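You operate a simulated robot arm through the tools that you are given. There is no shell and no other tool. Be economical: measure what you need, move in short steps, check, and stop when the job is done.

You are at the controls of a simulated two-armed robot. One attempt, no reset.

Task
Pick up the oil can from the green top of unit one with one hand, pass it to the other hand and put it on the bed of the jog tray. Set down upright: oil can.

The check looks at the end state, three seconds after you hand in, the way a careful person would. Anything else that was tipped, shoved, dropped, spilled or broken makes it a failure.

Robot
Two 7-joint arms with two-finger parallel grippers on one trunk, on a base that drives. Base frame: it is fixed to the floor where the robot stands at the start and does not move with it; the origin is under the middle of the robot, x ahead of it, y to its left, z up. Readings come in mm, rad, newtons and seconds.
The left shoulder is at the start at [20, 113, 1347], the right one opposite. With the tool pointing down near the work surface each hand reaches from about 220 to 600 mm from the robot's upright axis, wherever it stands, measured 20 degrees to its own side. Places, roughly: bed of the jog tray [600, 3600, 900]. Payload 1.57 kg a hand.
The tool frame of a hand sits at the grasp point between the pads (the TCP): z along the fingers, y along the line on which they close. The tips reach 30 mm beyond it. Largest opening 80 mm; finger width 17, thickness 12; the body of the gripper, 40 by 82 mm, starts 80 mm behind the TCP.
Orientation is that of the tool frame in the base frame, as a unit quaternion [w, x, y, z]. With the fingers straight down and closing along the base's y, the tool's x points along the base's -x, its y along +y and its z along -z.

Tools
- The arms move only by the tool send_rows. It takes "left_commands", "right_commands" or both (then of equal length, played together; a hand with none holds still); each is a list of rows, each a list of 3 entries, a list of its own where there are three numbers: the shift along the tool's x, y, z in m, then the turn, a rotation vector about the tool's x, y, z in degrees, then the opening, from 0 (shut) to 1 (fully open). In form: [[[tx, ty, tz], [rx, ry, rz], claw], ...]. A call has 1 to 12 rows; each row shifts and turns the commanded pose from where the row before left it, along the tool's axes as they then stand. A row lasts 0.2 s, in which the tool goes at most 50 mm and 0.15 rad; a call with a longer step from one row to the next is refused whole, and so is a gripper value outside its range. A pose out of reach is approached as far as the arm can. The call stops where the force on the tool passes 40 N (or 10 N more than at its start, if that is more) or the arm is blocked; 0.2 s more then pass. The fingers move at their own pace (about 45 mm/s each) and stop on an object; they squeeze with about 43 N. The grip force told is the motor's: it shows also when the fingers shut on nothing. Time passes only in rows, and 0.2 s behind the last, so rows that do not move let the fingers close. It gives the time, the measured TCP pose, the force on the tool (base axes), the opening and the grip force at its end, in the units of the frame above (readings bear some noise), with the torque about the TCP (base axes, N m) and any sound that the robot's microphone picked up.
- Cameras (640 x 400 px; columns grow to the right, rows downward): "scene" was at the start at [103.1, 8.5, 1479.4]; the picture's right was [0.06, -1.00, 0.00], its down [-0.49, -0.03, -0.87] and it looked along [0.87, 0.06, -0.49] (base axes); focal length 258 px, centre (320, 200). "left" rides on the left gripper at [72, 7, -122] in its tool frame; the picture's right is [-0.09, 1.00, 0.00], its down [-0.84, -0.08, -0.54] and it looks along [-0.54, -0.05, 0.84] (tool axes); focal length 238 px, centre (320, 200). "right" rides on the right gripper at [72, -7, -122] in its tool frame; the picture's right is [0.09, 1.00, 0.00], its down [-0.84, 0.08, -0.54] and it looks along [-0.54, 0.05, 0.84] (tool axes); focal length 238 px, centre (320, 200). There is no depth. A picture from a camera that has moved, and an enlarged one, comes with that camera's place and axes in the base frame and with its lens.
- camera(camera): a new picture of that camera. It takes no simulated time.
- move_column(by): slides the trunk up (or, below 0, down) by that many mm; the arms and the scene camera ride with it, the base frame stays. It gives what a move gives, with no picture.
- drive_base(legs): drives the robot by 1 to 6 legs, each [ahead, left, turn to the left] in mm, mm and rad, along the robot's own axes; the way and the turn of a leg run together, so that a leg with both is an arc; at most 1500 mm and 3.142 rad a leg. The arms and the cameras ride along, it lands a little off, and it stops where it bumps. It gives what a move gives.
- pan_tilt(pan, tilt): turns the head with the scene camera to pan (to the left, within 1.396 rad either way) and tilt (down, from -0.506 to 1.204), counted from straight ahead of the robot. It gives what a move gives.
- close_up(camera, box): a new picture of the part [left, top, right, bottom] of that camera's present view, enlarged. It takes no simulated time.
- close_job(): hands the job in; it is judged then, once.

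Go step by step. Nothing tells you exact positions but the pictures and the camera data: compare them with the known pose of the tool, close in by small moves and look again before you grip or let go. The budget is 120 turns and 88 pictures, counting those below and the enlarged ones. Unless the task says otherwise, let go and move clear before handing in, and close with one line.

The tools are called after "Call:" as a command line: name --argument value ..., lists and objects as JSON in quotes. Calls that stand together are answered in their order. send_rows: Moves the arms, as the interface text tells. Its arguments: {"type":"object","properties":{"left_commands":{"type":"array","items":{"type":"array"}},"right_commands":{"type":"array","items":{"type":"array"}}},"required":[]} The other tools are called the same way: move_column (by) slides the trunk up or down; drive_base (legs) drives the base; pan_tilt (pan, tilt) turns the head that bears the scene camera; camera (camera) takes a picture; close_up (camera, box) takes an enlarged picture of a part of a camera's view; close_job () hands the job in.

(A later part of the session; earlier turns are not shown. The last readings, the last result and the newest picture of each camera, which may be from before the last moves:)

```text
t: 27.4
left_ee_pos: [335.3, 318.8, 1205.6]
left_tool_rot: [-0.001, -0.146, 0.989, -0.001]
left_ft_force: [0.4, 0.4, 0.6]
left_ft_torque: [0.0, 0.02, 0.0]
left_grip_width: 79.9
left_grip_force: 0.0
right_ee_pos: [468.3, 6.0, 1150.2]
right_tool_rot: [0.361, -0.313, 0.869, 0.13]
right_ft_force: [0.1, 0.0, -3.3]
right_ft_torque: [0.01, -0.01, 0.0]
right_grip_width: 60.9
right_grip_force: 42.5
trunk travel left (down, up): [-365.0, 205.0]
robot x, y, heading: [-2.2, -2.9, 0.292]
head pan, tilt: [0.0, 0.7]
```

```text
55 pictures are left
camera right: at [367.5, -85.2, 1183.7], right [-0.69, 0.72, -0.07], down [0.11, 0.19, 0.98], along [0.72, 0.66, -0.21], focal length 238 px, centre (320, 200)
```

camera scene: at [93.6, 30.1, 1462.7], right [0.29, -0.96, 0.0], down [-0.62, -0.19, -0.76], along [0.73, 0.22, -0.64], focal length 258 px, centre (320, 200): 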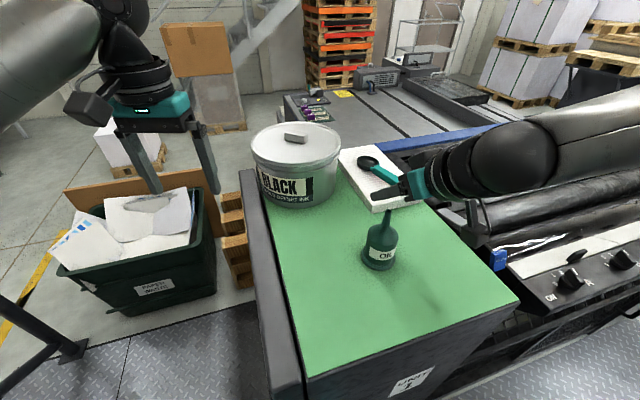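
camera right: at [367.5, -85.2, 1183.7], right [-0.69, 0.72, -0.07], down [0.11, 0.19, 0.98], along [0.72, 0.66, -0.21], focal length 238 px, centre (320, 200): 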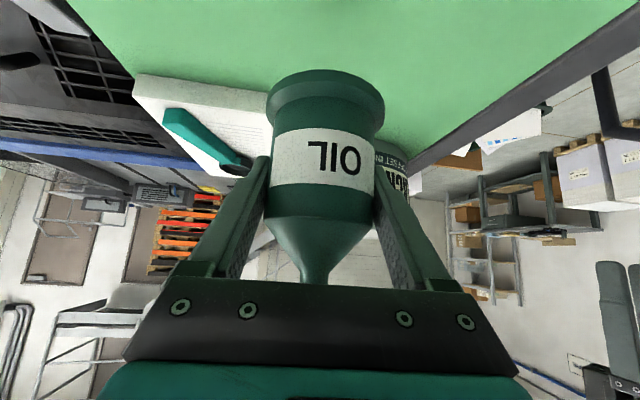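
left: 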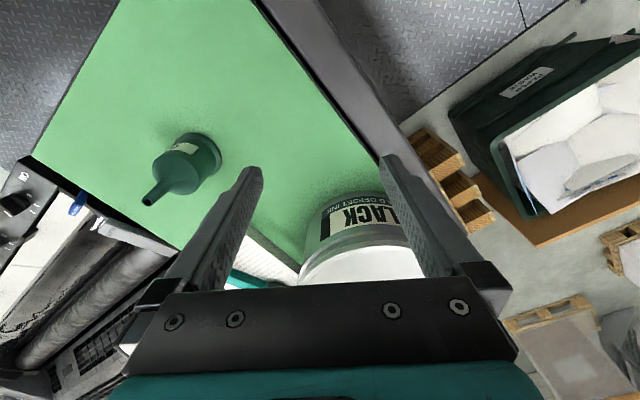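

The can is firmly held. Before driving I'll look to the left for a clear route, since there is a guard rail there.

Call:
pan_tilt --pan 0.8 --tilt 0.5

Call:
camera --camera "scene"

Call:
pan_tilt --pan 1.39 --tilt 0.5

Call:
camera --camera "scene"

Call:
pan_tilt --pan -1.39 --tilt 0.6

Call:
camera --camera "scene"

```text
t: 28.6
left_ee_pos: [336.1, 318.0, 1205.3]
left_tool_rot: [-0.001, -0.147, 0.989, 0.0]
left_ft_force: [0.2, -0.5, -0.8]
left_ft_torque: [0.01, 0.01, 0.01]
left_grip_width: 79.9
left_grip_force: 0.1
right_ee_pos: [468.0, 5.3, 1149.2]
right_tool_rot: [0.361, -0.313, 0.869, 0.13]
right_ft_force: [0.0, 0.1, -3.4]
right_ft_torque: [0.02, 0.02, 0.02]
right_grip_width: 60.6
right_grip_force: 43.1
trunk travel left (down, up): [-365.0, 205.0]
robot x, y, heading: [-0.3, -2.9, 0.294]
head pan, tilt: [0.799, 0.499]
```

```text
54 pictures are left
camera scene: at [54.5, 86.3, 1445.5], right [0.89, -0.46, 0.0], down [-0.22, -0.42, -0.88], along [0.4, 0.78, -0.48], focal length 258 px, centre (320, 200)
```

scene: 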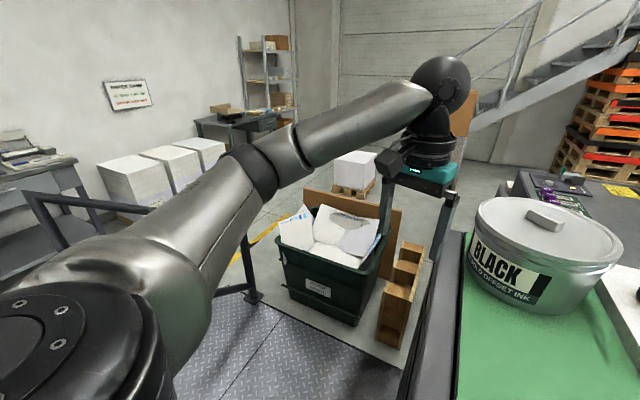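

```text
t: 29.6
left_ee_pos: [336.0, 318.5, 1205.5]
left_tool_rot: [-0.001, -0.146, 0.989, 0.0]
left_ft_force: [-0.3, 0.5, 0.6]
left_ft_torque: [0.01, -0.03, -0.03]
left_grip_width: 79.7
left_grip_force: 0.0
right_ee_pos: [468.4, 5.7, 1150.1]
right_tool_rot: [0.361, -0.314, 0.868, 0.131]
right_ft_force: [-0.2, -0.7, -3.9]
right_ft_torque: [0.0, -0.02, 0.0]
right_grip_width: 61.2
right_grip_force: 43.0
trunk travel left (down, up): [-365.0, 205.0]
robot x, y, heading: [0.8, -0.4, 0.291]
head pan, tilt: [1.389, 0.499]
```

```text
53 pictures are left
camera scene: at [2.5, 96.0, 1445.5], right [0.99, 0.11, 0.0], down [0.05, -0.48, -0.88], along [-0.1, 0.87, -0.48], focal length 258 px, centre (320, 200)
```

scene: 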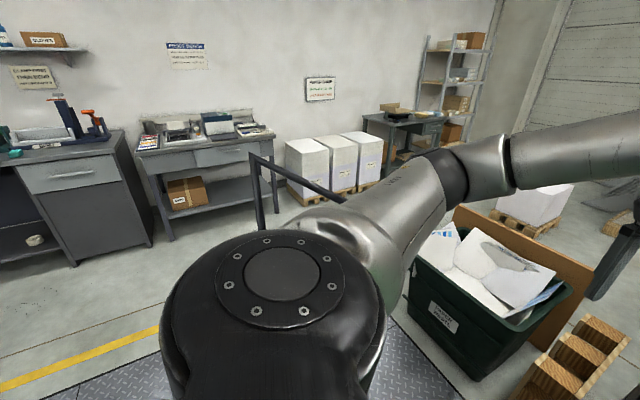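

```text
t: 32.0
left_ee_pos: [335.3, 318.0, 1206.2]
left_tool_rot: [0.0, -0.146, 0.989, 0.0]
left_ft_force: [0.0, 0.2, -0.2]
left_ft_torque: [0.01, 0.04, -0.01]
left_grip_width: 79.7
left_grip_force: 0.1
right_ee_pos: [468.9, 6.3, 1150.2]
right_tool_rot: [0.36, -0.314, 0.869, 0.131]
right_ft_force: [-0.9, -0.2, -3.5]
right_ft_torque: [0.0, 0.01, 0.0]
right_grip_width: 60.6
right_grip_force: 42.9
trunk travel left (down, up): [-365.0, 205.0]
robot x, y, heading: [-0.9, -0.8, 0.293]
head pan, tilt: [-1.389, 0.6]
```

```text
52 pictures are left
camera scene: at [52.9, -73.0, 1436.4], right [-0.89, -0.46, 0.0], down [-0.26, 0.5, -0.83], along [0.38, -0.73, -0.56], focal length 258 px, centre (320, 200)
```

scene: 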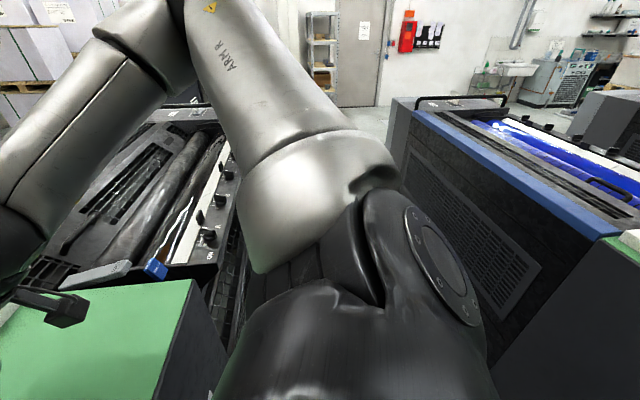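

The can is secure. A guard rail, a waste bin and a second unit surround this aisle, and the left arm hides part of the view. I'll raise the trunk so the can clears everything on the unit, then turn left and look again.

Call:
move_column --by 60

Call:
move_column --by 130

Call:
drive_base --legs '[[0, 0, 0.5]]'

Call:
pan_tilt --pan 0.5 --tilt 0.6

Call:
camera --camera "scene"

Call:
pan_tilt --pan 1.39 --tilt 0.6

Call:
camera --camera "scene"

Call:
camera --camera "right"

```text
t: 33.0
left_ee_pos: [336.0, 319.5, 1265.7]
left_tool_rot: [0.0, -0.146, 0.989, 0.0]
left_ft_force: [0.8, 0.3, -0.1]
left_ft_torque: [0.01, -0.03, 0.04]
left_grip_width: 80.1
left_grip_force: 0.2
right_ee_pos: [468.7, 7.2, 1209.3]
right_tool_rot: [0.361, -0.314, 0.869, 0.13]
right_ft_force: [-0.4, 0.4, -4.2]
right_ft_torque: [0.01, -0.02, 0.0]
right_grip_width: 60.9
right_grip_force: 43.0
trunk travel left (down, up): [-425.0, 145.0]
robot x, y, heading: [-0.8, -1.3, 0.295]
head pan, tilt: [-1.389, 0.6]
```

```text
t: 34.6
left_ee_pos: [334.4, 319.0, 1394.3]
left_tool_rot: [-0.001, -0.146, 0.989, 0.0]
left_ft_force: [0.3, -0.1, -0.1]
left_ft_torque: [0.02, -0.02, -0.01]
left_grip_width: 80.3
left_grip_force: 0.1
right_ee_pos: [468.0, 7.2, 1340.4]
right_tool_rot: [0.36, -0.313, 0.869, 0.13]
right_ft_force: [-0.1, -0.2, -3.6]
right_ft_torque: [0.01, -0.03, -0.02]
right_grip_width: 60.9
right_grip_force: 43.3
trunk travel left (down, up): [-555.0, 15.0]
robot x, y, heading: [-4.7, -0.1, 0.293]
head pan, tilt: [-1.389, 0.6]
```

```text
t: 36.4
left_ee_pos: [140.2, 439.8, 1396.2]
left_tool_rot: [-0.001, -0.386, 0.922, 0.0]
left_ft_force: [0.2, -0.1, 0.0]
left_ft_torque: [-0.01, -0.03, 0.01]
left_grip_width: 80.1
left_grip_force: 0.0
right_ee_pos: [407.9, 230.5, 1340.1]
right_tool_rot: [0.317, -0.52, 0.764, 0.216]
right_ft_force: [-0.4, 0.1, -3.1]
right_ft_torque: [0.04, 0.0, 0.0]
right_grip_width: 60.9
right_grip_force: 42.4
trunk travel left (down, up): [-555.0, 15.0]
robot x, y, heading: [0.9, -2.5, 0.789]
head pan, tilt: [-1.389, 0.6]
```

```text
t: 38.3
left_ee_pos: [141.4, 441.7, 1395.8]
left_tool_rot: [-0.001, -0.387, 0.922, -0.001]
left_ft_force: [-0.6, 0.0, 0.2]
left_ft_torque: [0.01, 0.0, 0.02]
left_grip_width: 80.2
left_grip_force: 0.0
right_ee_pos: [408.2, 231.6, 1339.7]
right_tool_rot: [0.317, -0.519, 0.764, 0.215]
right_ft_force: [-0.1, -0.6, -3.6]
right_ft_torque: [-0.01, -0.02, 0.02]
right_grip_width: 60.8
right_grip_force: 43.6
trunk travel left (down, up): [-555.0, 15.0]
robot x, y, heading: [2.9, 1.1, 0.796]
head pan, tilt: [0.499, 0.6]
```

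```text
51 pictures are left
camera scene: at [34.2, 95.0, 1626.4], right [0.96, -0.27, 0.0], down [-0.15, -0.54, -0.82], along [0.23, 0.79, -0.57], focal length 258 px, centre (320, 200)
```

scene: 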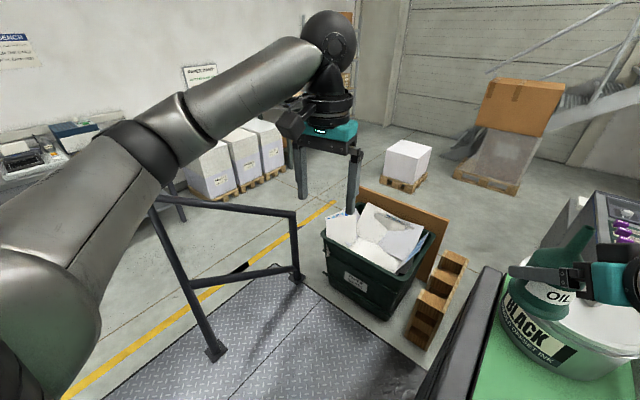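

```text
t: 39.5
left_ee_pos: [140.5, 440.9, 1395.6]
left_tool_rot: [-0.001, -0.386, 0.922, -0.001]
left_ft_force: [0.5, 0.6, -0.6]
left_ft_torque: [-0.01, 0.01, 0.0]
left_grip_width: 80.1
left_grip_force: 0.0
right_ee_pos: [408.3, 230.6, 1338.9]
right_tool_rot: [0.317, -0.52, 0.764, 0.216]
right_ft_force: [-0.7, 0.4, -3.6]
right_ft_torque: [0.0, 0.0, -0.03]
right_grip_width: 60.9
right_grip_force: 43.1
trunk travel left (down, up): [-555.0, 15.0]
robot x, y, heading: [0.9, -1.8, 0.795]
head pan, tilt: [1.389, 0.6]
```

```text
50 pictures are left
camera scene: at [-40.9, 82.3, 1626.4], right [0.82, 0.57, 0.0], down [0.32, -0.46, -0.83], along [-0.47, 0.68, -0.56], focal length 258 px, centre (320, 200)
```

scene: 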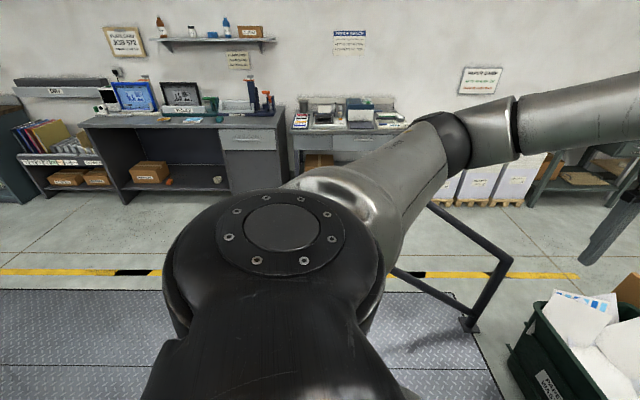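

```text
49 pictures are left
camera right: at [363.7, 102.1, 1373.7], right [-0.95, 0.31, -0.07], down [0.0, 0.22, 0.98], along [0.31, 0.93, -0.21], focal length 238 px, centre (320, 200)
```

right: 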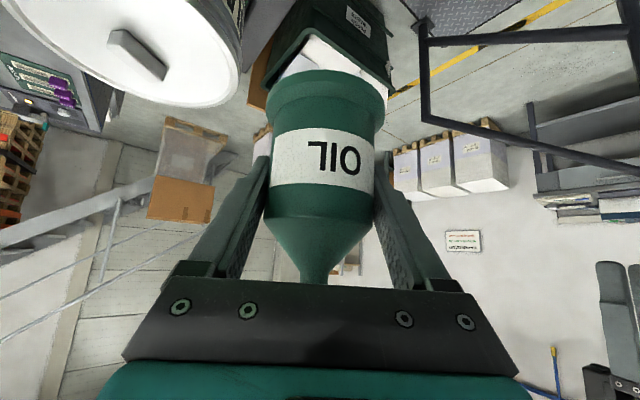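

The rail runs from about (-350, 994) to (217, 1393), and the way past its left end is open. I'll turn to face the wall, shift left to the aisle centre, and drive out past the rail.

Call:
drive_base --legs '[[0, 0, 0.7], [0, 0, 0.695], [0, 250, 0], [700, 0, 0]]'

Call:
pan_tilt --pan -0.5 --tilt 0.5

Call:
camera --camera "scene"

```text
t: 48.4
left_ee_pos: [-1011.2, 643.3, 1395.1]
left_tool_rot: [0.0, 0.887, -0.462, 0.0]
left_ft_force: [0.6, -0.1, 1.4]
left_ft_torque: [-0.01, 0.03, 0.01]
left_grip_width: 80.1
left_grip_force: 0.1
right_ee_pos: [-755.2, 868.7, 1339.5]
right_tool_rot: [-0.106, 0.887, -0.256, -0.369]
right_ft_force: [0.5, 0.7, -3.4]
right_ft_torque: [0.0, 0.01, 0.01]
right_grip_width: 60.9
right_grip_force: 43.2
trunk travel left (down, up): [-555.0, 15.0]
robot x, y, heading: [-603.7, 423.1, 2.179]
head pan, tilt: [1.389, 0.6]
```

```text
t: 50.3
left_ee_pos: [-1010.5, 643.5, 1395.7]
left_tool_rot: [0.0, 0.887, -0.462, 0.001]
left_ft_force: [-0.2, 0.7, -0.5]
left_ft_torque: [0.03, 0.03, 0.01]
left_grip_width: 79.9
left_grip_force: 0.1
right_ee_pos: [-754.7, 868.5, 1340.7]
right_tool_rot: [-0.106, 0.887, -0.256, -0.368]
right_ft_force: [-0.1, 0.8, -3.1]
right_ft_torque: [-0.02, -0.01, 0.03]
right_grip_width: 61.0
right_grip_force: 43.1
trunk travel left (down, up): [-555.0, 15.0]
robot x, y, heading: [-603.9, 425.7, 2.178]
head pan, tilt: [-0.499, 0.499]
```

```text
48 pictures are left
camera scene: at [-617.2, 526.6, 1635.5], right [0.99, 0.11, 0.0], down [0.05, -0.48, -0.88], along [-0.1, 0.87, -0.48], focal length 258 px, centre (320, 200)
```

scene: 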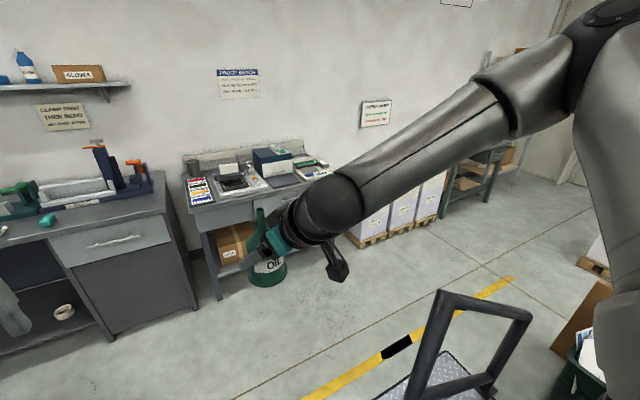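

The exit is clear and the can is still held. I'm driving past the rail and then strafing right along the open lane toward the jog table.

Call:
drive_base --legs '[[900, 0, 0], [0, -1200, 0]]'

Call:
camera --camera "scene"

Call:
camera --camera "right"

```text
t: 60.8
left_ee_pos: [-513.6, 2079.8, 1395.2]
left_tool_rot: [0.0, 0.883, -0.47, 0.001]
left_ft_force: [-0.1, 0.5, -0.4]
left_ft_torque: [0.0, -0.03, -0.03]
left_grip_width: 79.9
left_grip_force: 0.0
right_ee_pos: [-255.6, 2299.5, 1340.4]
right_tool_rot: [-0.11, 0.885, -0.265, -0.367]
right_ft_force: [-0.5, 0.1, -3.4]
right_ft_torque: [0.01, -0.03, -0.02]
right_grip_width: 61.0
right_grip_force: 42.9
trunk travel left (down, up): [-555.0, 15.0]
robot x, y, heading: [-104.8, 1850.9, 2.158]
head pan, tilt: [-0.499, 0.499]
```

```text
47 pictures are left
camera scene: at [-122.1, 1954.7, 1635.5], right [1.0, 0.09, 0.0], down [0.04, -0.48, -0.88], along [-0.08, 0.87, -0.48], focal length 258 px, centre (320, 200)
```

scene: 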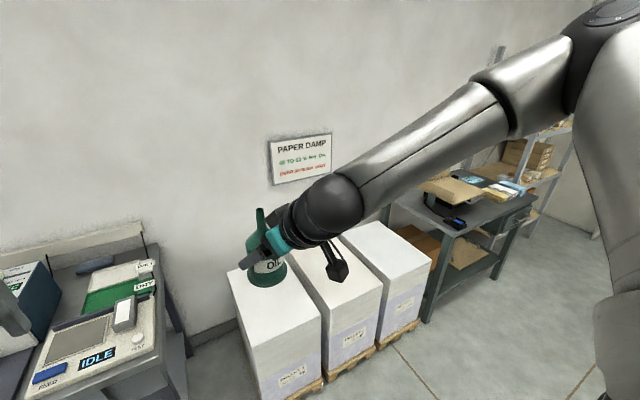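

```text
46 pictures are left
camera right: at [-136.1, 2230.3, 1373.6], right [-0.49, -0.87, -0.06], down [-0.22, 0.05, 0.98], along [-0.84, 0.49, -0.21], focal length 238 px, centre (320, 200)
```

right: 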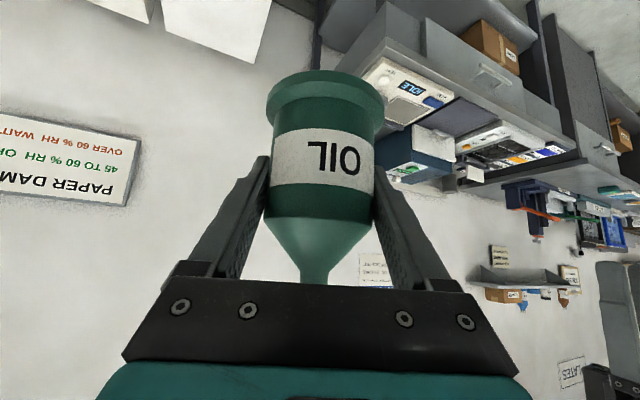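

The can is still steady. The table's front edge is about n=2300 on the wall axis, and the jog tray is visible. I'm strafing on to stand in front of it, slightly to the right.

Call:
drive_base --legs '[[0, -900, 0.03], [0, -831, 0], [200, 0, 0]]'

Call:
pan_tilt --pan 0.3 --tilt 0.6

Call:
camera --camera "scene"

```text
t: 70.8
left_ee_pos: [776.8, 3241.7, 1395.6]
left_tool_rot: [0.001, 0.888, -0.46, 0.001]
left_ft_force: [0.2, 0.1, 0.1]
left_ft_torque: [0.0, -0.01, 0.02]
left_grip_width: 79.8
left_grip_force: 0.0
right_ee_pos: [1030.9, 3466.7, 1339.0]
right_tool_rot: [-0.105, 0.888, -0.254, -0.368]
right_ft_force: [-0.2, 0.0, -4.0]
right_ft_torque: [0.0, -0.04, 0.0]
right_grip_width: 60.9
right_grip_force: 43.1
trunk travel left (down, up): [-555.0, 15.0]
robot x, y, heading: [1185.3, 3025.0, 2.187]
head pan, tilt: [-0.499, 0.499]
```

```text
t: 71.9
left_ee_pos: [775.5, 3241.7, 1395.4]
left_tool_rot: [0.001, 0.887, -0.461, 0.0]
left_ft_force: [0.5, -0.4, 0.1]
left_ft_torque: [0.01, 0.01, 0.01]
left_grip_width: 80.0
left_grip_force: 0.0
right_ee_pos: [1030.0, 3466.8, 1340.1]
right_tool_rot: [-0.106, 0.888, -0.254, -0.368]
right_ft_force: [0.0, 0.1, -3.0]
right_ft_torque: [0.02, 0.0, -0.01]
right_grip_width: 61.0
right_grip_force: 43.0
trunk travel left (down, up): [-555.0, 15.0]
robot x, y, heading: [1186.7, 3020.4, 2.184]
head pan, tilt: [0.3, 0.6]
```

```text
45 pictures are left
camera scene: at [1111.1, 3089.3, 1626.4], right [0.61, 0.79, 0.0], down [0.45, -0.35, -0.82], along [-0.65, 0.5, -0.57], focal length 258 px, centre (320, 200)
```

scene: 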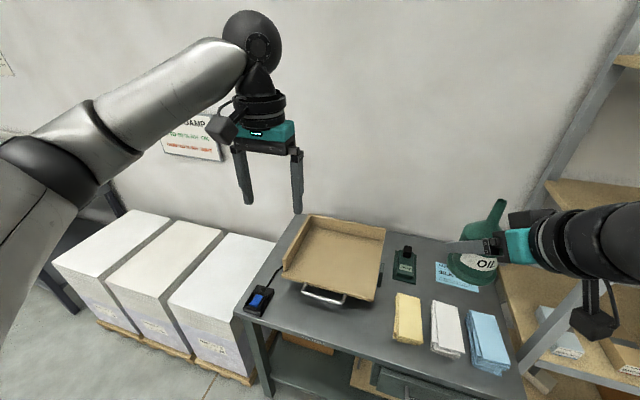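

The jog tray is in full view, walled at the left and back with an open bed. I'll do the hand-over here, first bringing the right hand with the can toward the robot's middle.

Call:
send_rows --right_commands '[[[-0.0025, 0.008, 0.0025], [0, 0, 0], 0], [[-0.0042, 0.0142, 0.0042], [0, 0, 0], 0], [[-0.0042, 0.0142, 0.0042], [0, 0, 0], 0], [[-0.0042, 0.0142, 0.0042], [0, 0, 0], 0], [[-0.0042, 0.0142, 0.0042], [0, 0, 0], 0], [[-0.0042, 0.0142, 0.0042], [0, 0, 0], 0], [[-0.0042, 0.0142, 0.0042], [0, 0, 0], 0], [[-0.0025, 0.008, 0.0025], [0, 0, 0], 0]]'

Call:
pan_tilt --pan 0.0 --tilt 0.5

Call:
camera --camera "scene"

Call:
camera --camera "left"

```text
t: 73.7
left_ee_pos: [776.2, 3241.2, 1395.3]
left_tool_rot: [0.0, 0.888, -0.46, 0.001]
left_ft_force: [-0.6, -0.8, 0.1]
left_ft_torque: [-0.02, 0.01, 0.01]
left_grip_width: 80.1
left_grip_force: 0.0
right_ee_pos: [940.2, 3404.3, 1340.3]
right_tool_rot: [-0.105, 0.888, -0.255, -0.368]
right_ft_force: [0.3, -0.1, -4.0]
right_ft_torque: [0.0, -0.03, -0.02]
right_grip_width: 60.9
right_grip_force: 43.3
trunk travel left (down, up): [-555.0, 15.0]
robot x, y, heading: [1186.0, 3025.5, 2.183]
head pan, tilt: [0.3, 0.6]
```

```text
t: 74.5
left_ee_pos: [775.2, 3240.7, 1395.9]
left_tool_rot: [0.001, 0.888, -0.461, 0.001]
left_ft_force: [-0.5, 0.2, 0.5]
left_ft_torque: [0.0, -0.03, -0.01]
left_grip_width: 80.0
left_grip_force: 0.1
right_ee_pos: [940.7, 3402.4, 1339.7]
right_tool_rot: [-0.105, 0.888, -0.254, -0.368]
right_ft_force: [0.1, -0.1, -3.8]
right_ft_torque: [-0.04, 0.0, -0.02]
right_grip_width: 60.8
right_grip_force: 43.1
trunk travel left (down, up): [-555.0, 15.0]
robot x, y, heading: [1185.3, 3022.9, 2.183]
head pan, tilt: [0.0, 0.499]
```

```text
44 pictures are left
camera scene: at [1128.5, 3109.4, 1635.4], right [0.82, 0.58, 0.0], down [0.28, -0.39, -0.88], along [-0.51, 0.72, -0.48], focal length 258 px, centre (320, 200)
```

scene: 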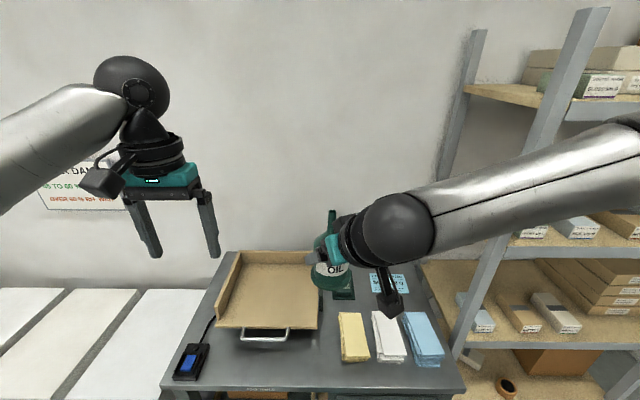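

```text
43 pictures are left
camera left: at [811.3, 3179.4, 1517.7], right [-0.87, -0.5, 0.0], down [-0.42, 0.73, 0.54], along [-0.27, 0.47, -0.84], focal length 238 px, centre (320, 200)
```

left: 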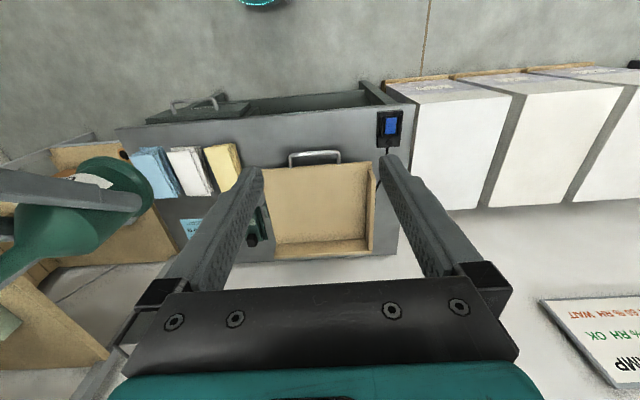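

The nozzle should sit about 90 mm above the right TCP. I'm raising the left hand, yawing it so its camera keeps clear of the right wrist, and moving it most of the way over the nozzle.

Call:
send_rows --left_commands '[[[0, 0, -0.018], [0, 0, 8], 0.8], [[0, 0, -0.018], [0, 0, 8], 0.6], [[0, 0, -0.018], [0, 0, 8], 0.5], [[0, 0, -0.023], [0, 0, 8], 0.5], [[0, 0, -0.023], [0, 0, 8], 0.5], [[-0.024, -0.02, 0], [0, 0, 0], 0.5], [[-0.024, -0.02, 0], [0, 0, 0], 0.5], [[-0.024, -0.02, 0], [0, 0, 0], 0.5], [[-0.024, -0.02, 0], [0, 0, 0], 0.5]]'

Call:
camera --camera "left"

Call:
camera --camera "scene"

```text
t: 76.5
left_ee_pos: [866.7, 3331.5, 1492.6]
left_tool_rot: [0.0, -0.676, 0.737, -0.002]
left_ft_force: [-0.1, -0.9, -0.7]
left_ft_torque: [-0.04, 0.01, 0.01]
left_grip_width: 40.1
left_grip_force: 0.1
right_ee_pos: [942.2, 3404.9, 1340.4]
right_tool_rot: [-0.105, 0.888, -0.255, -0.368]
right_ft_force: [-0.4, 0.4, -4.3]
right_ft_torque: [-0.01, -0.01, 0.05]
right_grip_width: 60.8
right_grip_force: 43.2
trunk travel left (down, up): [-555.0, 15.0]
robot x, y, heading: [1185.3, 3021.2, 2.187]
head pan, tilt: [0.0, 0.499]
```

```text
42 pictures are left
camera left: at [852.3, 3261.8, 1615.5], right [-0.98, 0.17, 0.0], down [0.15, 0.83, 0.54], along [0.1, 0.53, -0.84], focal length 238 px, centre (320, 200)
```

left: 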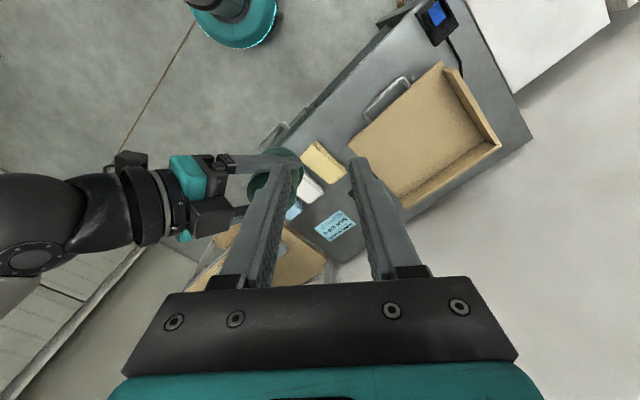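

```text
41 pictures are left
camera scene: at [1129.6, 3110.6, 1635.4], right [0.82, 0.58, 0.0], down [0.28, -0.39, -0.88], along [-0.51, 0.72, -0.48], focal length 258 px, centre (320, 200)
```

scene: 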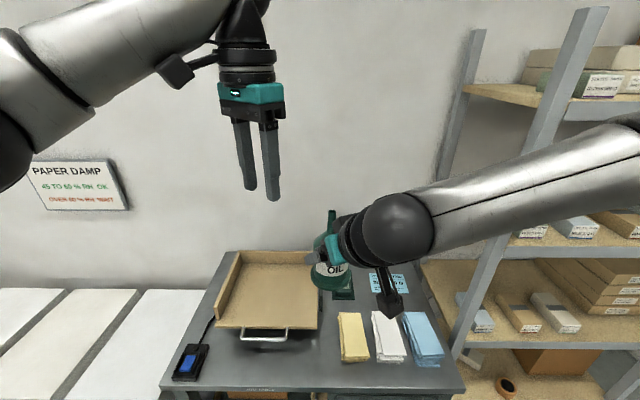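

Call:
close_up --camera "scene" --box '[270, 180, 430, 280]'

Call:
close_up --camera "left" --box '[200, 120, 360, 220]'

```text
4.00 times, centred on (350, 230) of scene
camera zoom: at [1129.6, 3110.6, 1635.4], right [0.82, 0.58, 0.0], down [0.28, -0.39, -0.88], along [-0.51, 0.72, -0.48], focal length 1031 px, centre (200, 80)
```

zoom: 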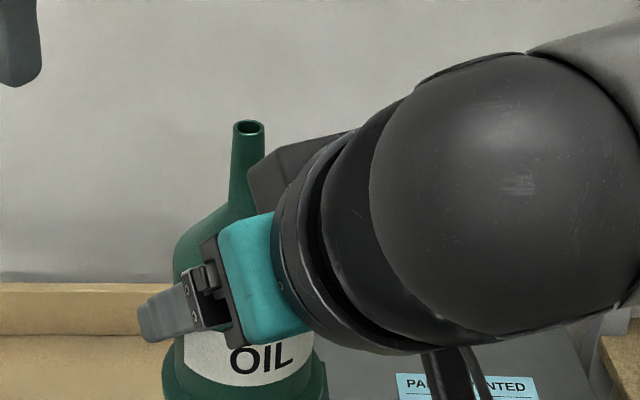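

```text
4.00 times, centred on (280, 170) of left
camera zoom: at [852.3, 3261.8, 1615.5], right [-0.98, 0.17, 0.0], down [0.15, 0.83, 0.54], along [0.1, 0.53, -0.84], focal length 953 px, centre (480, 320)
```

zoom: 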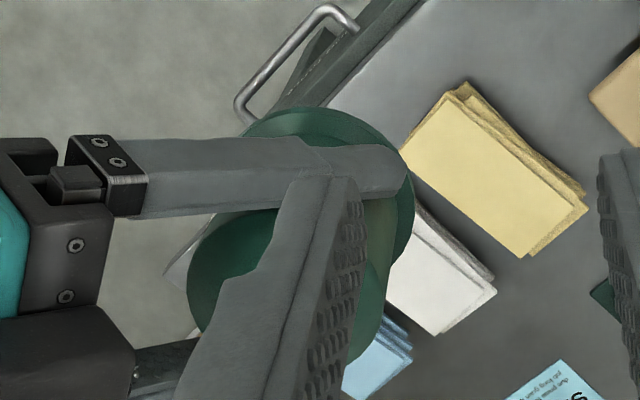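

The nozzle tip is near (944, 3402, 1430). I'm moving the left hand directly above it, still 30 mm clear, and checking.

Call:
send_rows --left_commands '[[[-0.0256, -0.0235, 0], [0, 0, 0], 0.5], [[-0.0256, -0.0235, 0], [0, 0, 0], 0.5], [[-0.0256, -0.0235, 0], [0, 0, 0], 0.5], [[0, 0, 0], [0, 0, 0], 0.5]]'

Call:
camera --camera "left"

Call:
close_up --camera "scene" --box '[240, 100, 480, 250]'

```text
t: 77.5
left_ee_pos: [939.8, 3401.2, 1496.9]
left_tool_rot: [0.001, -0.677, 0.736, 0.0]
left_ft_force: [-0.1, -0.7, -0.7]
left_ft_torque: [-0.03, -0.02, 0.01]
left_grip_width: 40.0
left_grip_force: 0.1
right_ee_pos: [939.1, 3402.8, 1339.0]
right_tool_rot: [-0.104, 0.889, -0.253, -0.368]
right_ft_force: [-0.6, -0.3, -3.8]
right_ft_torque: [-0.01, 0.0, -0.03]
right_grip_width: 60.5
right_grip_force: 43.0
trunk travel left (down, up): [-555.0, 15.0]
robot x, y, heading: [1184.8, 3022.5, 2.186]
head pan, tilt: [0.0, 0.499]
```

```text
38 pictures are left
camera left: at [926.1, 3331.0, 1617.9], right [-0.98, 0.17, 0.0], down [0.15, 0.83, 0.54], along [0.1, 0.53, -0.84], focal length 238 px, centre (320, 200)
```

left: 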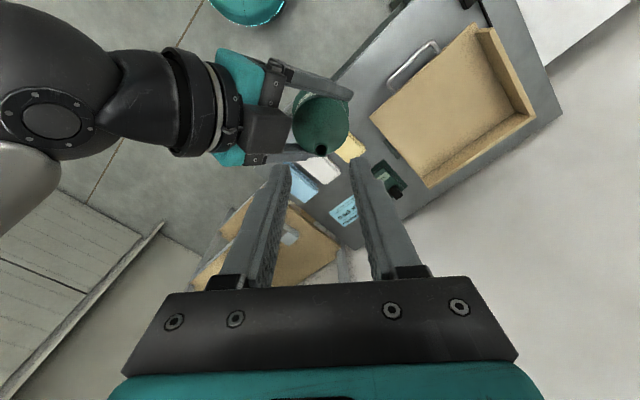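

```text
2.67 times, centred on (360, 175) of scene
camera zoom: at [1127.9, 3108.8, 1635.5], right [0.82, 0.58, 0.0], down [0.28, -0.39, -0.88], along [-0.51, 0.72, -0.48], focal length 687 px, centre (213, 267)
```

zoom: 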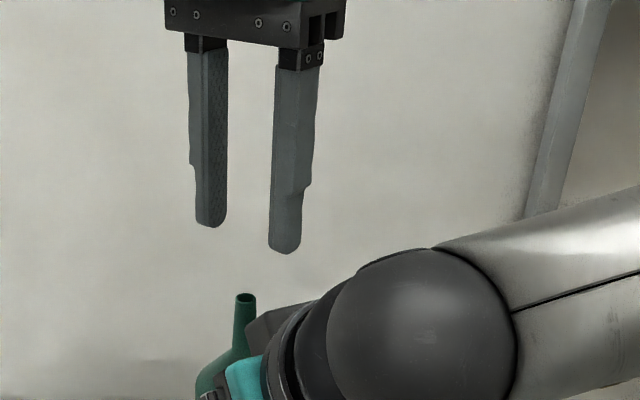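

The tip sits within about 2 mm of the left tool axis. I'm making a small correction and descending around the nozzle.

Call:
send_rows --left_commands '[[[0.0015, 0.002, 0], [0, 0, 0], 0.5], [[0, 0, 0.018], [0, 0, 0], 0.5], [[0, 0, 0.018], [0, 0, 0], 0.5], [[0, 0, 0.018], [0, 0, 0], 0.5], [[0, 0, 0.016], [0, 0, 0], 0.5]]'

Call:
camera --camera "left"

Call:
close_up --camera "scene" --box '[270, 160, 430, 260]'

```text
t: 78.6
left_ee_pos: [938.6, 3399.2, 1445.9]
left_tool_rot: [0.006, -0.678, 0.735, 0.003]
left_ft_force: [0.9, 0.3, 0.3]
left_ft_torque: [-0.02, 0.01, 0.0]
left_grip_width: 40.0
left_grip_force: 0.1
right_ee_pos: [946.2, 3402.9, 1328.8]
right_tool_rot: [-0.1, 0.893, -0.257, -0.354]
right_ft_force: [0.3, -0.4, -3.0]
right_ft_torque: [0.02, -0.01, -0.03]
right_grip_width: 60.8
right_grip_force: 42.9
trunk travel left (down, up): [-555.0, 15.0]
robot x, y, heading: [1185.2, 3023.7, 2.184]
head pan, tilt: [0.0, 0.499]
stopped in row 5 (right hand): the force on the tool passed its limit at 46 N (the readings are from after the stop); the commanded pose is now the measured one
```

```text
36 pictures are left
camera left: at [924.7, 3327.9, 1567.5], right [-0.98, 0.18, 0.0], down [0.14, 0.82, 0.55], along [0.1, 0.54, -0.83], focal length 238 px, centre (320, 200)
```

left: 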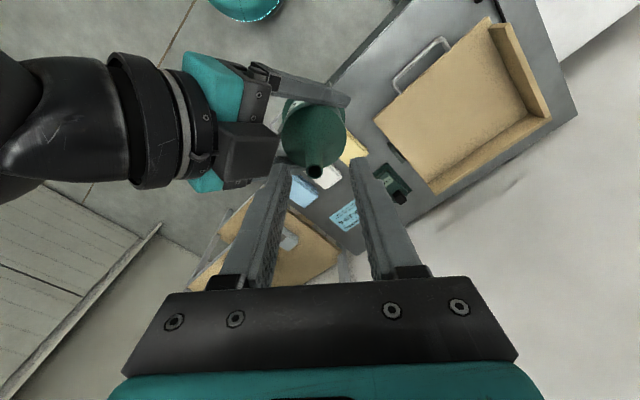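

```text
4.00 times, centred on (350, 210) of scene
camera zoom: at [1128.5, 3109.6, 1635.5], right [0.82, 0.58, 0.0], down [0.28, -0.39, -0.88], along [-0.51, 0.72, -0.48], focal length 1031 px, centre (200, 160)
```

zoom: 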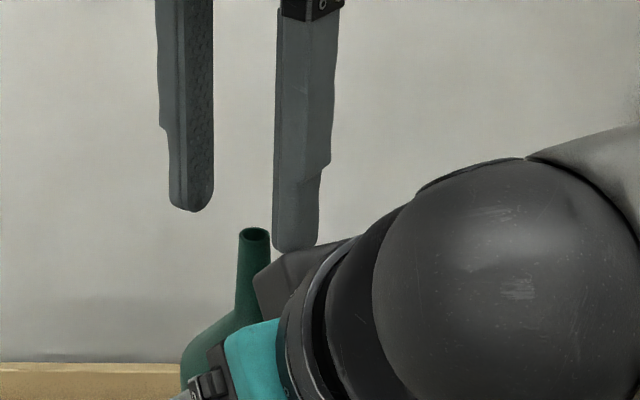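

The left finger came down on the black box atop the right gripper and nudged the hand by a couple of degrees; the can is still held. I'll back the left hand up, turn it so its fingers straddle the nozzle across the right hand's axis, lean it away, and level the right hand.

Call:
send_rows --left_commands '[[[0, 0, -0.03], [0, 0, 0], 0.5], [[0, 0, -0.03], [0, 0, -7], 0.45], [[0, 0, 0], [0, 0, -8], 0.45], [[0, 0, 0], [0, 0, -8], 0.45], [[0, 0, 0], [0, 0, -8], 0.45], [[0, 0, 0], [0, 0, -8], 0.45], [[0, 0, 0], [0, 0, -8], 0.45], [[0, 0, 0], [0, 0, -8], 0.45], [[0, 0, 0], [0, 0, -8], 0.45], [[0, 0, 0], [0, 7, 0], 0.45], [[0, 0, 0], [0, 7, 0], 0.45], [[0, 0, 0], [0, 6, 0], 0.45]]'

Call:
send_rows --right_commands '[[[0, 0, 0], [0, -0.8, 0], 0], [[0, 0, 0], [0, -0.8, 0], 0], [[0, 0, 0], [0, 0, 0], 0]]'

Call:
camera --camera "left"

Call:
camera --camera "right"

Call:
camera --camera "scene"

```text
t: 81.2
left_ee_pos: [939.8, 3400.0, 1507.4]
left_tool_rot: [0.04, 0.947, -0.272, 0.167]
left_ft_force: [0.3, 0.4, 0.4]
left_ft_torque: [0.0, 0.0, 0.03]
left_grip_width: 35.8
left_grip_force: 0.0
right_ee_pos: [945.3, 3401.5, 1329.8]
right_tool_rot: [-0.101, 0.892, -0.257, -0.357]
right_ft_force: [0.5, 0.5, -2.9]
right_ft_torque: [0.01, 0.02, 0.03]
right_grip_width: 60.7
right_grip_force: 42.9
trunk travel left (down, up): [-555.0, 15.0]
robot x, y, heading: [1183.9, 3025.1, 2.181]
head pan, tilt: [0.0, 0.499]
```

```text
t: 82.0
left_ee_pos: [937.9, 3399.0, 1505.7]
left_tool_rot: [0.04, 0.947, -0.271, 0.167]
left_ft_force: [0.3, 0.5, -1.1]
left_ft_torque: [0.01, -0.01, 0.0]
left_grip_width: 35.8
left_grip_force: 0.0
right_ee_pos: [945.8, 3400.7, 1328.9]
right_tool_rot: [-0.106, 0.888, -0.256, -0.368]
right_ft_force: [-0.2, 0.0, -2.8]
right_ft_torque: [0.02, 0.02, 0.01]
right_grip_width: 60.6
right_grip_force: 43.2
trunk travel left (down, up): [-555.0, 15.0]
robot x, y, heading: [1188.5, 3024.5, 2.181]
head pan, tilt: [0.0, 0.499]
```

```text
34 pictures are left
camera left: at [955.8, 3378.3, 1645.9], right [-0.6, -0.8, -0.05], down [-0.79, 0.57, 0.23], along [-0.16, 0.17, -0.97], focal length 238 px, centre (320, 200)
```

left: 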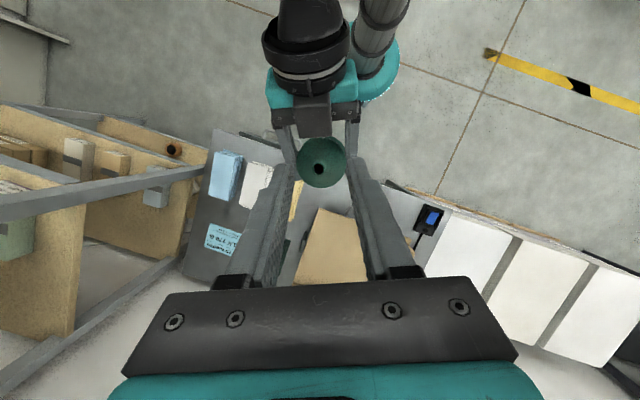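

```text
33 pictures are left
camera right: at [1065.1, 3335.1, 1363.5], right [-0.47, -0.88, -0.06], down [-0.22, 0.05, 0.98], along [-0.85, 0.48, -0.21], focal length 238 px, centre (320, 200)
```

right: 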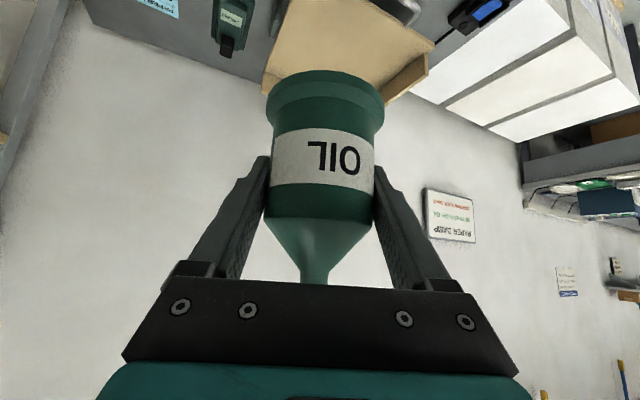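

```text
32 pictures are left
camera scene: at [1128.6, 3109.4, 1635.5], right [0.82, 0.58, 0.0], down [0.28, -0.39, -0.88], along [-0.51, 0.72, -0.48], focal length 258 px, centre (320, 200)
```

scene: 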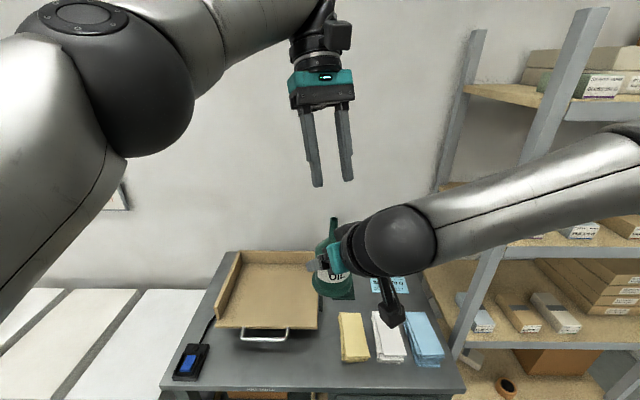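

Now the fingers line up across the nozzle and the can hasn't shifted; the tip is at about (944, 3400, 1419). I'm descending straight down around it.

Call:
send_rows --left_commands '[[[-0.0052, -0.0004, 0.0171], [0, 0, 0], 0.45], [[-0.0052, -0.0004, 0.0171], [0, 0, 0], 0.45], [[-0.0052, -0.0004, 0.0171], [0, 0, 0], 0.45]]'

Call:
camera --camera "left"

Call:
close_up --camera "scene" --box '[260, 120, 420, 220]'

```text
t: 82.8
left_ee_pos: [942.0, 3398.9, 1452.5]
left_tool_rot: [0.041, 0.947, -0.271, 0.167]
left_ft_force: [-0.5, 0.6, -0.2]
left_ft_torque: [0.0, 0.0, -0.04]
left_grip_width: 36.2
left_grip_force: 0.0
right_ee_pos: [945.0, 3402.0, 1328.9]
right_tool_rot: [-0.105, 0.887, -0.256, -0.369]
right_ft_force: [-0.1, -0.2, -4.0]
right_ft_torque: [0.01, 0.03, 0.0]
right_grip_width: 60.9
right_grip_force: 42.7
trunk travel left (down, up): [-555.0, 15.0]
robot x, y, heading: [1186.5, 3024.7, 2.185]
head pan, tilt: [0.0, 0.499]
```

```text
31 pictures are left
camera left: at [958.7, 3378.8, 1591.0], right [-0.6, -0.8, -0.04], down [-0.79, 0.57, 0.23], along [-0.16, 0.17, -0.97], focal length 238 px, centre (320, 200)
```

left: 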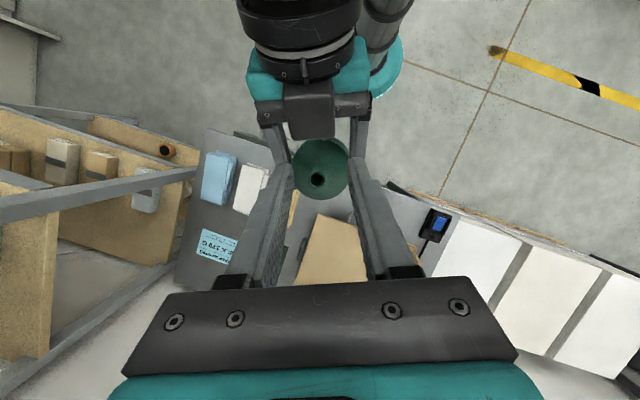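

```text
4.00 times, centred on (340, 170) of scene
camera zoom: at [1128.2, 3109.6, 1635.4], right [0.82, 0.58, 0.0], down [0.28, -0.39, -0.88], along [-0.51, 0.72, -0.48], focal length 1031 px, centre (240, 320)
```

zoom: 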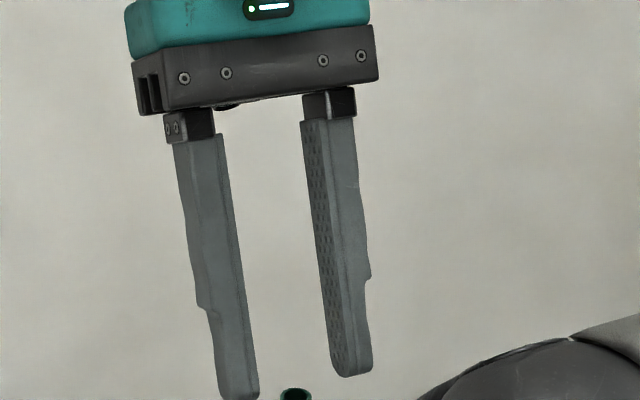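

Call:
send_rows --left_commands '[[[-0.0038, -0.0006, 0.0114], [0, 0, 0], 0.45], [[-0.0038, -0.0006, 0.0114], [0, 0, 0], 0.45], [[-0.0036, -0.0006, 0.0109], [0, 0, 0], 0.45]]'

Call:
camera --camera "left"

Call:
close_up --camera "scene" --box '[260, 160, 420, 260]'

```text
t: 83.6
left_ee_pos: [943.7, 3401.6, 1417.6]
left_tool_rot: [0.04, 0.947, -0.272, 0.167]
left_ft_force: [0.4, 0.2, 0.9]
left_ft_torque: [-0.01, 0.01, 0.0]
left_grip_width: 35.9
left_grip_force: 0.1
right_ee_pos: [945.4, 3401.1, 1329.8]
right_tool_rot: [-0.106, 0.887, -0.256, -0.368]
right_ft_force: [1.2, -0.2, -4.0]
right_ft_torque: [0.0, 0.0, -0.04]
right_grip_width: 60.7
right_grip_force: 43.5
trunk travel left (down, up): [-555.0, 15.0]
robot x, y, heading: [1185.0, 3024.3, 2.19]
head pan, tilt: [0.0, 0.499]
```

```text
29 pictures are left
camera left: at [961.3, 3380.5, 1556.7], right [-0.6, -0.8, -0.05], down [-0.79, 0.58, 0.23], along [-0.16, 0.17, -0.97], focal length 238 px, centre (320, 200)
```

left: 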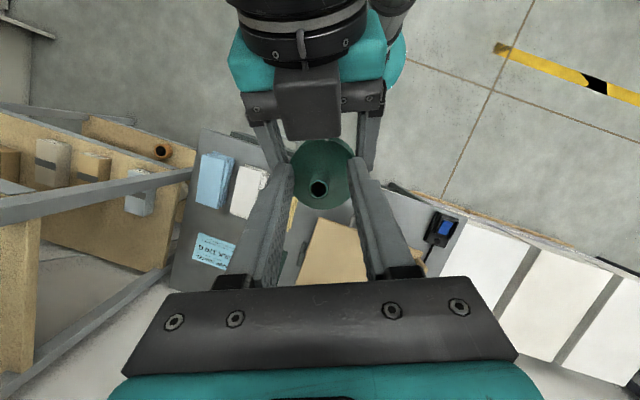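

```text
4.00 times, centred on (340, 210) of scene
camera zoom: at [1128.6, 3109.6, 1635.5], right [0.82, 0.58, 0.0], down [0.28, -0.39, -0.88], along [-0.51, 0.72, -0.48], focal length 1031 px, centre (240, 160)
```

zoom: 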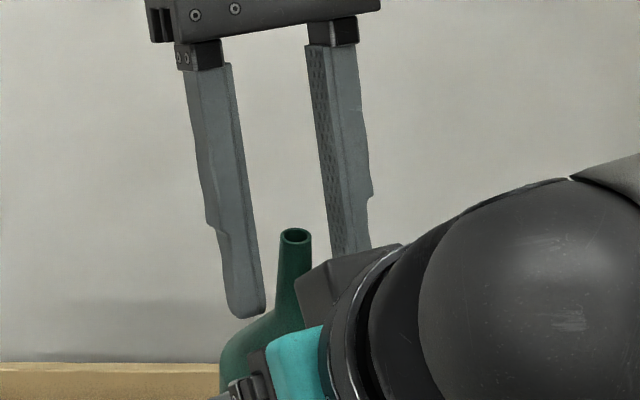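

The nozzle is between the left fingers. I'll rise 4 mm to keep the tips off the cone and close the left hand.

Call:
send_rows --left_commands '[[[0.0014, 0, -0.0038], [0, 0, 0], 0.45], [[0, 0, 0], [0, 0, 0], 0.3], [[0, 0, 0], [0, 0, 0], 0.1], [[0, 0, 0], [0, 0, 0], 0], [[0, 0, 0], [0, 0, 0], 0], [[0, 0, 0], [0, 0, 0], 0]]'

Call:
close_up --camera "scene" --box '[260, 160, 420, 260]'

Call:
camera --camera "left"

```text
t: 85.0
left_ee_pos: [944.5, 3402.5, 1422.8]
left_tool_rot: [0.039, 0.947, -0.271, 0.168]
left_ft_force: [1.3, 5.8, 0.5]
left_ft_torque: [0.1, -0.1, 0.02]
left_grip_width: 13.5
left_grip_force: 30.1
right_ee_pos: [945.2, 3400.3, 1329.2]
right_tool_rot: [-0.105, 0.888, -0.255, -0.369]
right_ft_force: [-1.6, -6.0, -3.0]
right_ft_torque: [0.39, -0.03, -0.01]
right_grip_width: 60.9
right_grip_force: 42.7
trunk travel left (down, up): [-555.0, 15.0]
robot x, y, heading: [1188.3, 3027.4, 2.187]
head pan, tilt: [0.0, 0.499]
```

```text
4.00 times, centred on (340, 210) of scene
camera zoom: at [1128.7, 3109.5, 1635.5], right [0.82, 0.58, 0.0], down [0.28, -0.39, -0.88], along [-0.51, 0.72, -0.48], focal length 1031 px, centre (240, 160)
```

zoom: 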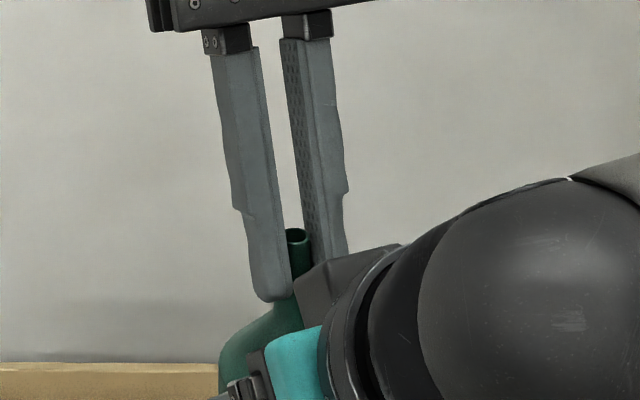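

```text
26 pictures are left
camera left: at [961.2, 3380.4, 1561.1], right [-0.6, -0.8, -0.05], down [-0.79, 0.58, 0.23], along [-0.16, 0.17, -0.97], focal length 238 px, centre (320, 200)
```

left: 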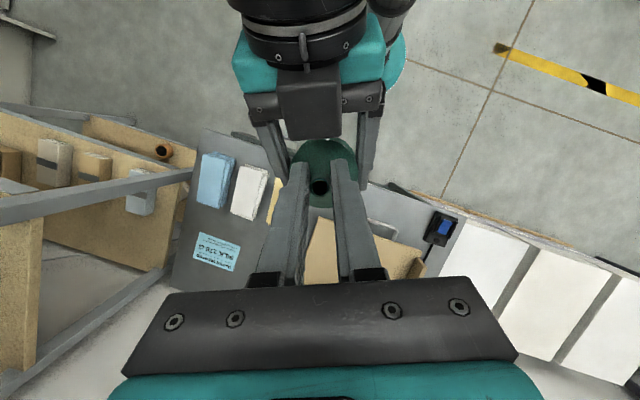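

The left hand has the nozzle at 13.5 mm. I'll let the grip settle, then open the right hand and check that the can hangs steady.

Call:
send_rows --left_commands '[[[0, 0, 0], [0, 0, 0], 0], [[0, 0, 0], [0, 0, 0], 0], [[0, 0, 0], [0, 0, 0], 0]]'

Call:
send_rows --left_commands '[[[0, 0, 0], [0, 0, 0], 0], [[0, 0, 0], [0, 0, 0], 0], [[0, 0, 0], [0, 0, 0], 0], [[0, 0, 0], [0, 0, 0], 0], [[0, 0, 0], [0, 0, 0], 0]]' --right_commands '[[[0, 0, 0], [0, 0, 0], 0.78], [[0, 0, 0], [0, 0, 0], 0.8], [[0, 0, 0], [0, 0, 0], 0.9], [[0, 0, 0], [0, 0, 0], 1], [[0, 0, 0], [0, 0, 0], 1]]'

Call:
camera --camera "right"

```text
t: 85.8
left_ee_pos: [944.4, 3399.9, 1420.9]
left_tool_rot: [0.04, 0.947, -0.271, 0.167]
left_ft_force: [2.6, 7.5, -0.2]
left_ft_torque: [0.26, -0.07, 0.02]
left_grip_width: 13.8
left_grip_force: 30.2
right_ee_pos: [946.4, 3400.6, 1329.7]
right_tool_rot: [-0.105, 0.887, -0.255, -0.369]
right_ft_force: [-1.9, -8.2, -2.4]
right_ft_torque: [0.5, -0.17, 0.03]
right_grip_width: 60.7
right_grip_force: 42.4
trunk travel left (down, up): [-555.0, 15.0]
robot x, y, heading: [1185.6, 3024.7, 2.183]
head pan, tilt: [0.0, 0.499]
```

```text
t: 87.0
left_ee_pos: [943.4, 3400.6, 1421.5]
left_tool_rot: [0.041, 0.947, -0.271, 0.167]
left_ft_force: [-0.7, -0.1, 0.4]
left_ft_torque: [0.03, 0.01, 0.0]
left_grip_width: 13.3
left_grip_force: 30.5
right_ee_pos: [946.6, 3401.2, 1331.0]
right_tool_rot: [-0.106, 0.887, -0.256, -0.369]
right_ft_force: [0.5, 0.3, 1.0]
right_ft_torque: [0.02, -0.01, -0.01]
right_grip_width: 80.0
right_grip_force: 0.1
trunk travel left (down, up): [-555.0, 15.0]
robot x, y, heading: [1186.2, 3026.1, 2.186]
head pan, tilt: [0.0, 0.499]
```

```text
25 pictures are left
camera right: at [1065.1, 3335.2, 1363.6], right [-0.47, -0.88, -0.06], down [-0.22, 0.05, 0.98], along [-0.85, 0.48, -0.21], focal length 238 px, centre (320, 200)
```

right: 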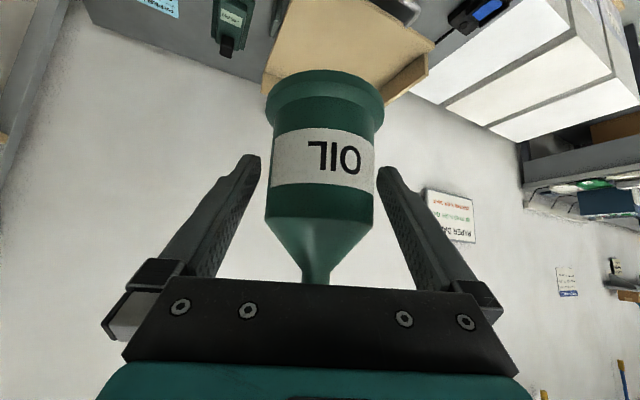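

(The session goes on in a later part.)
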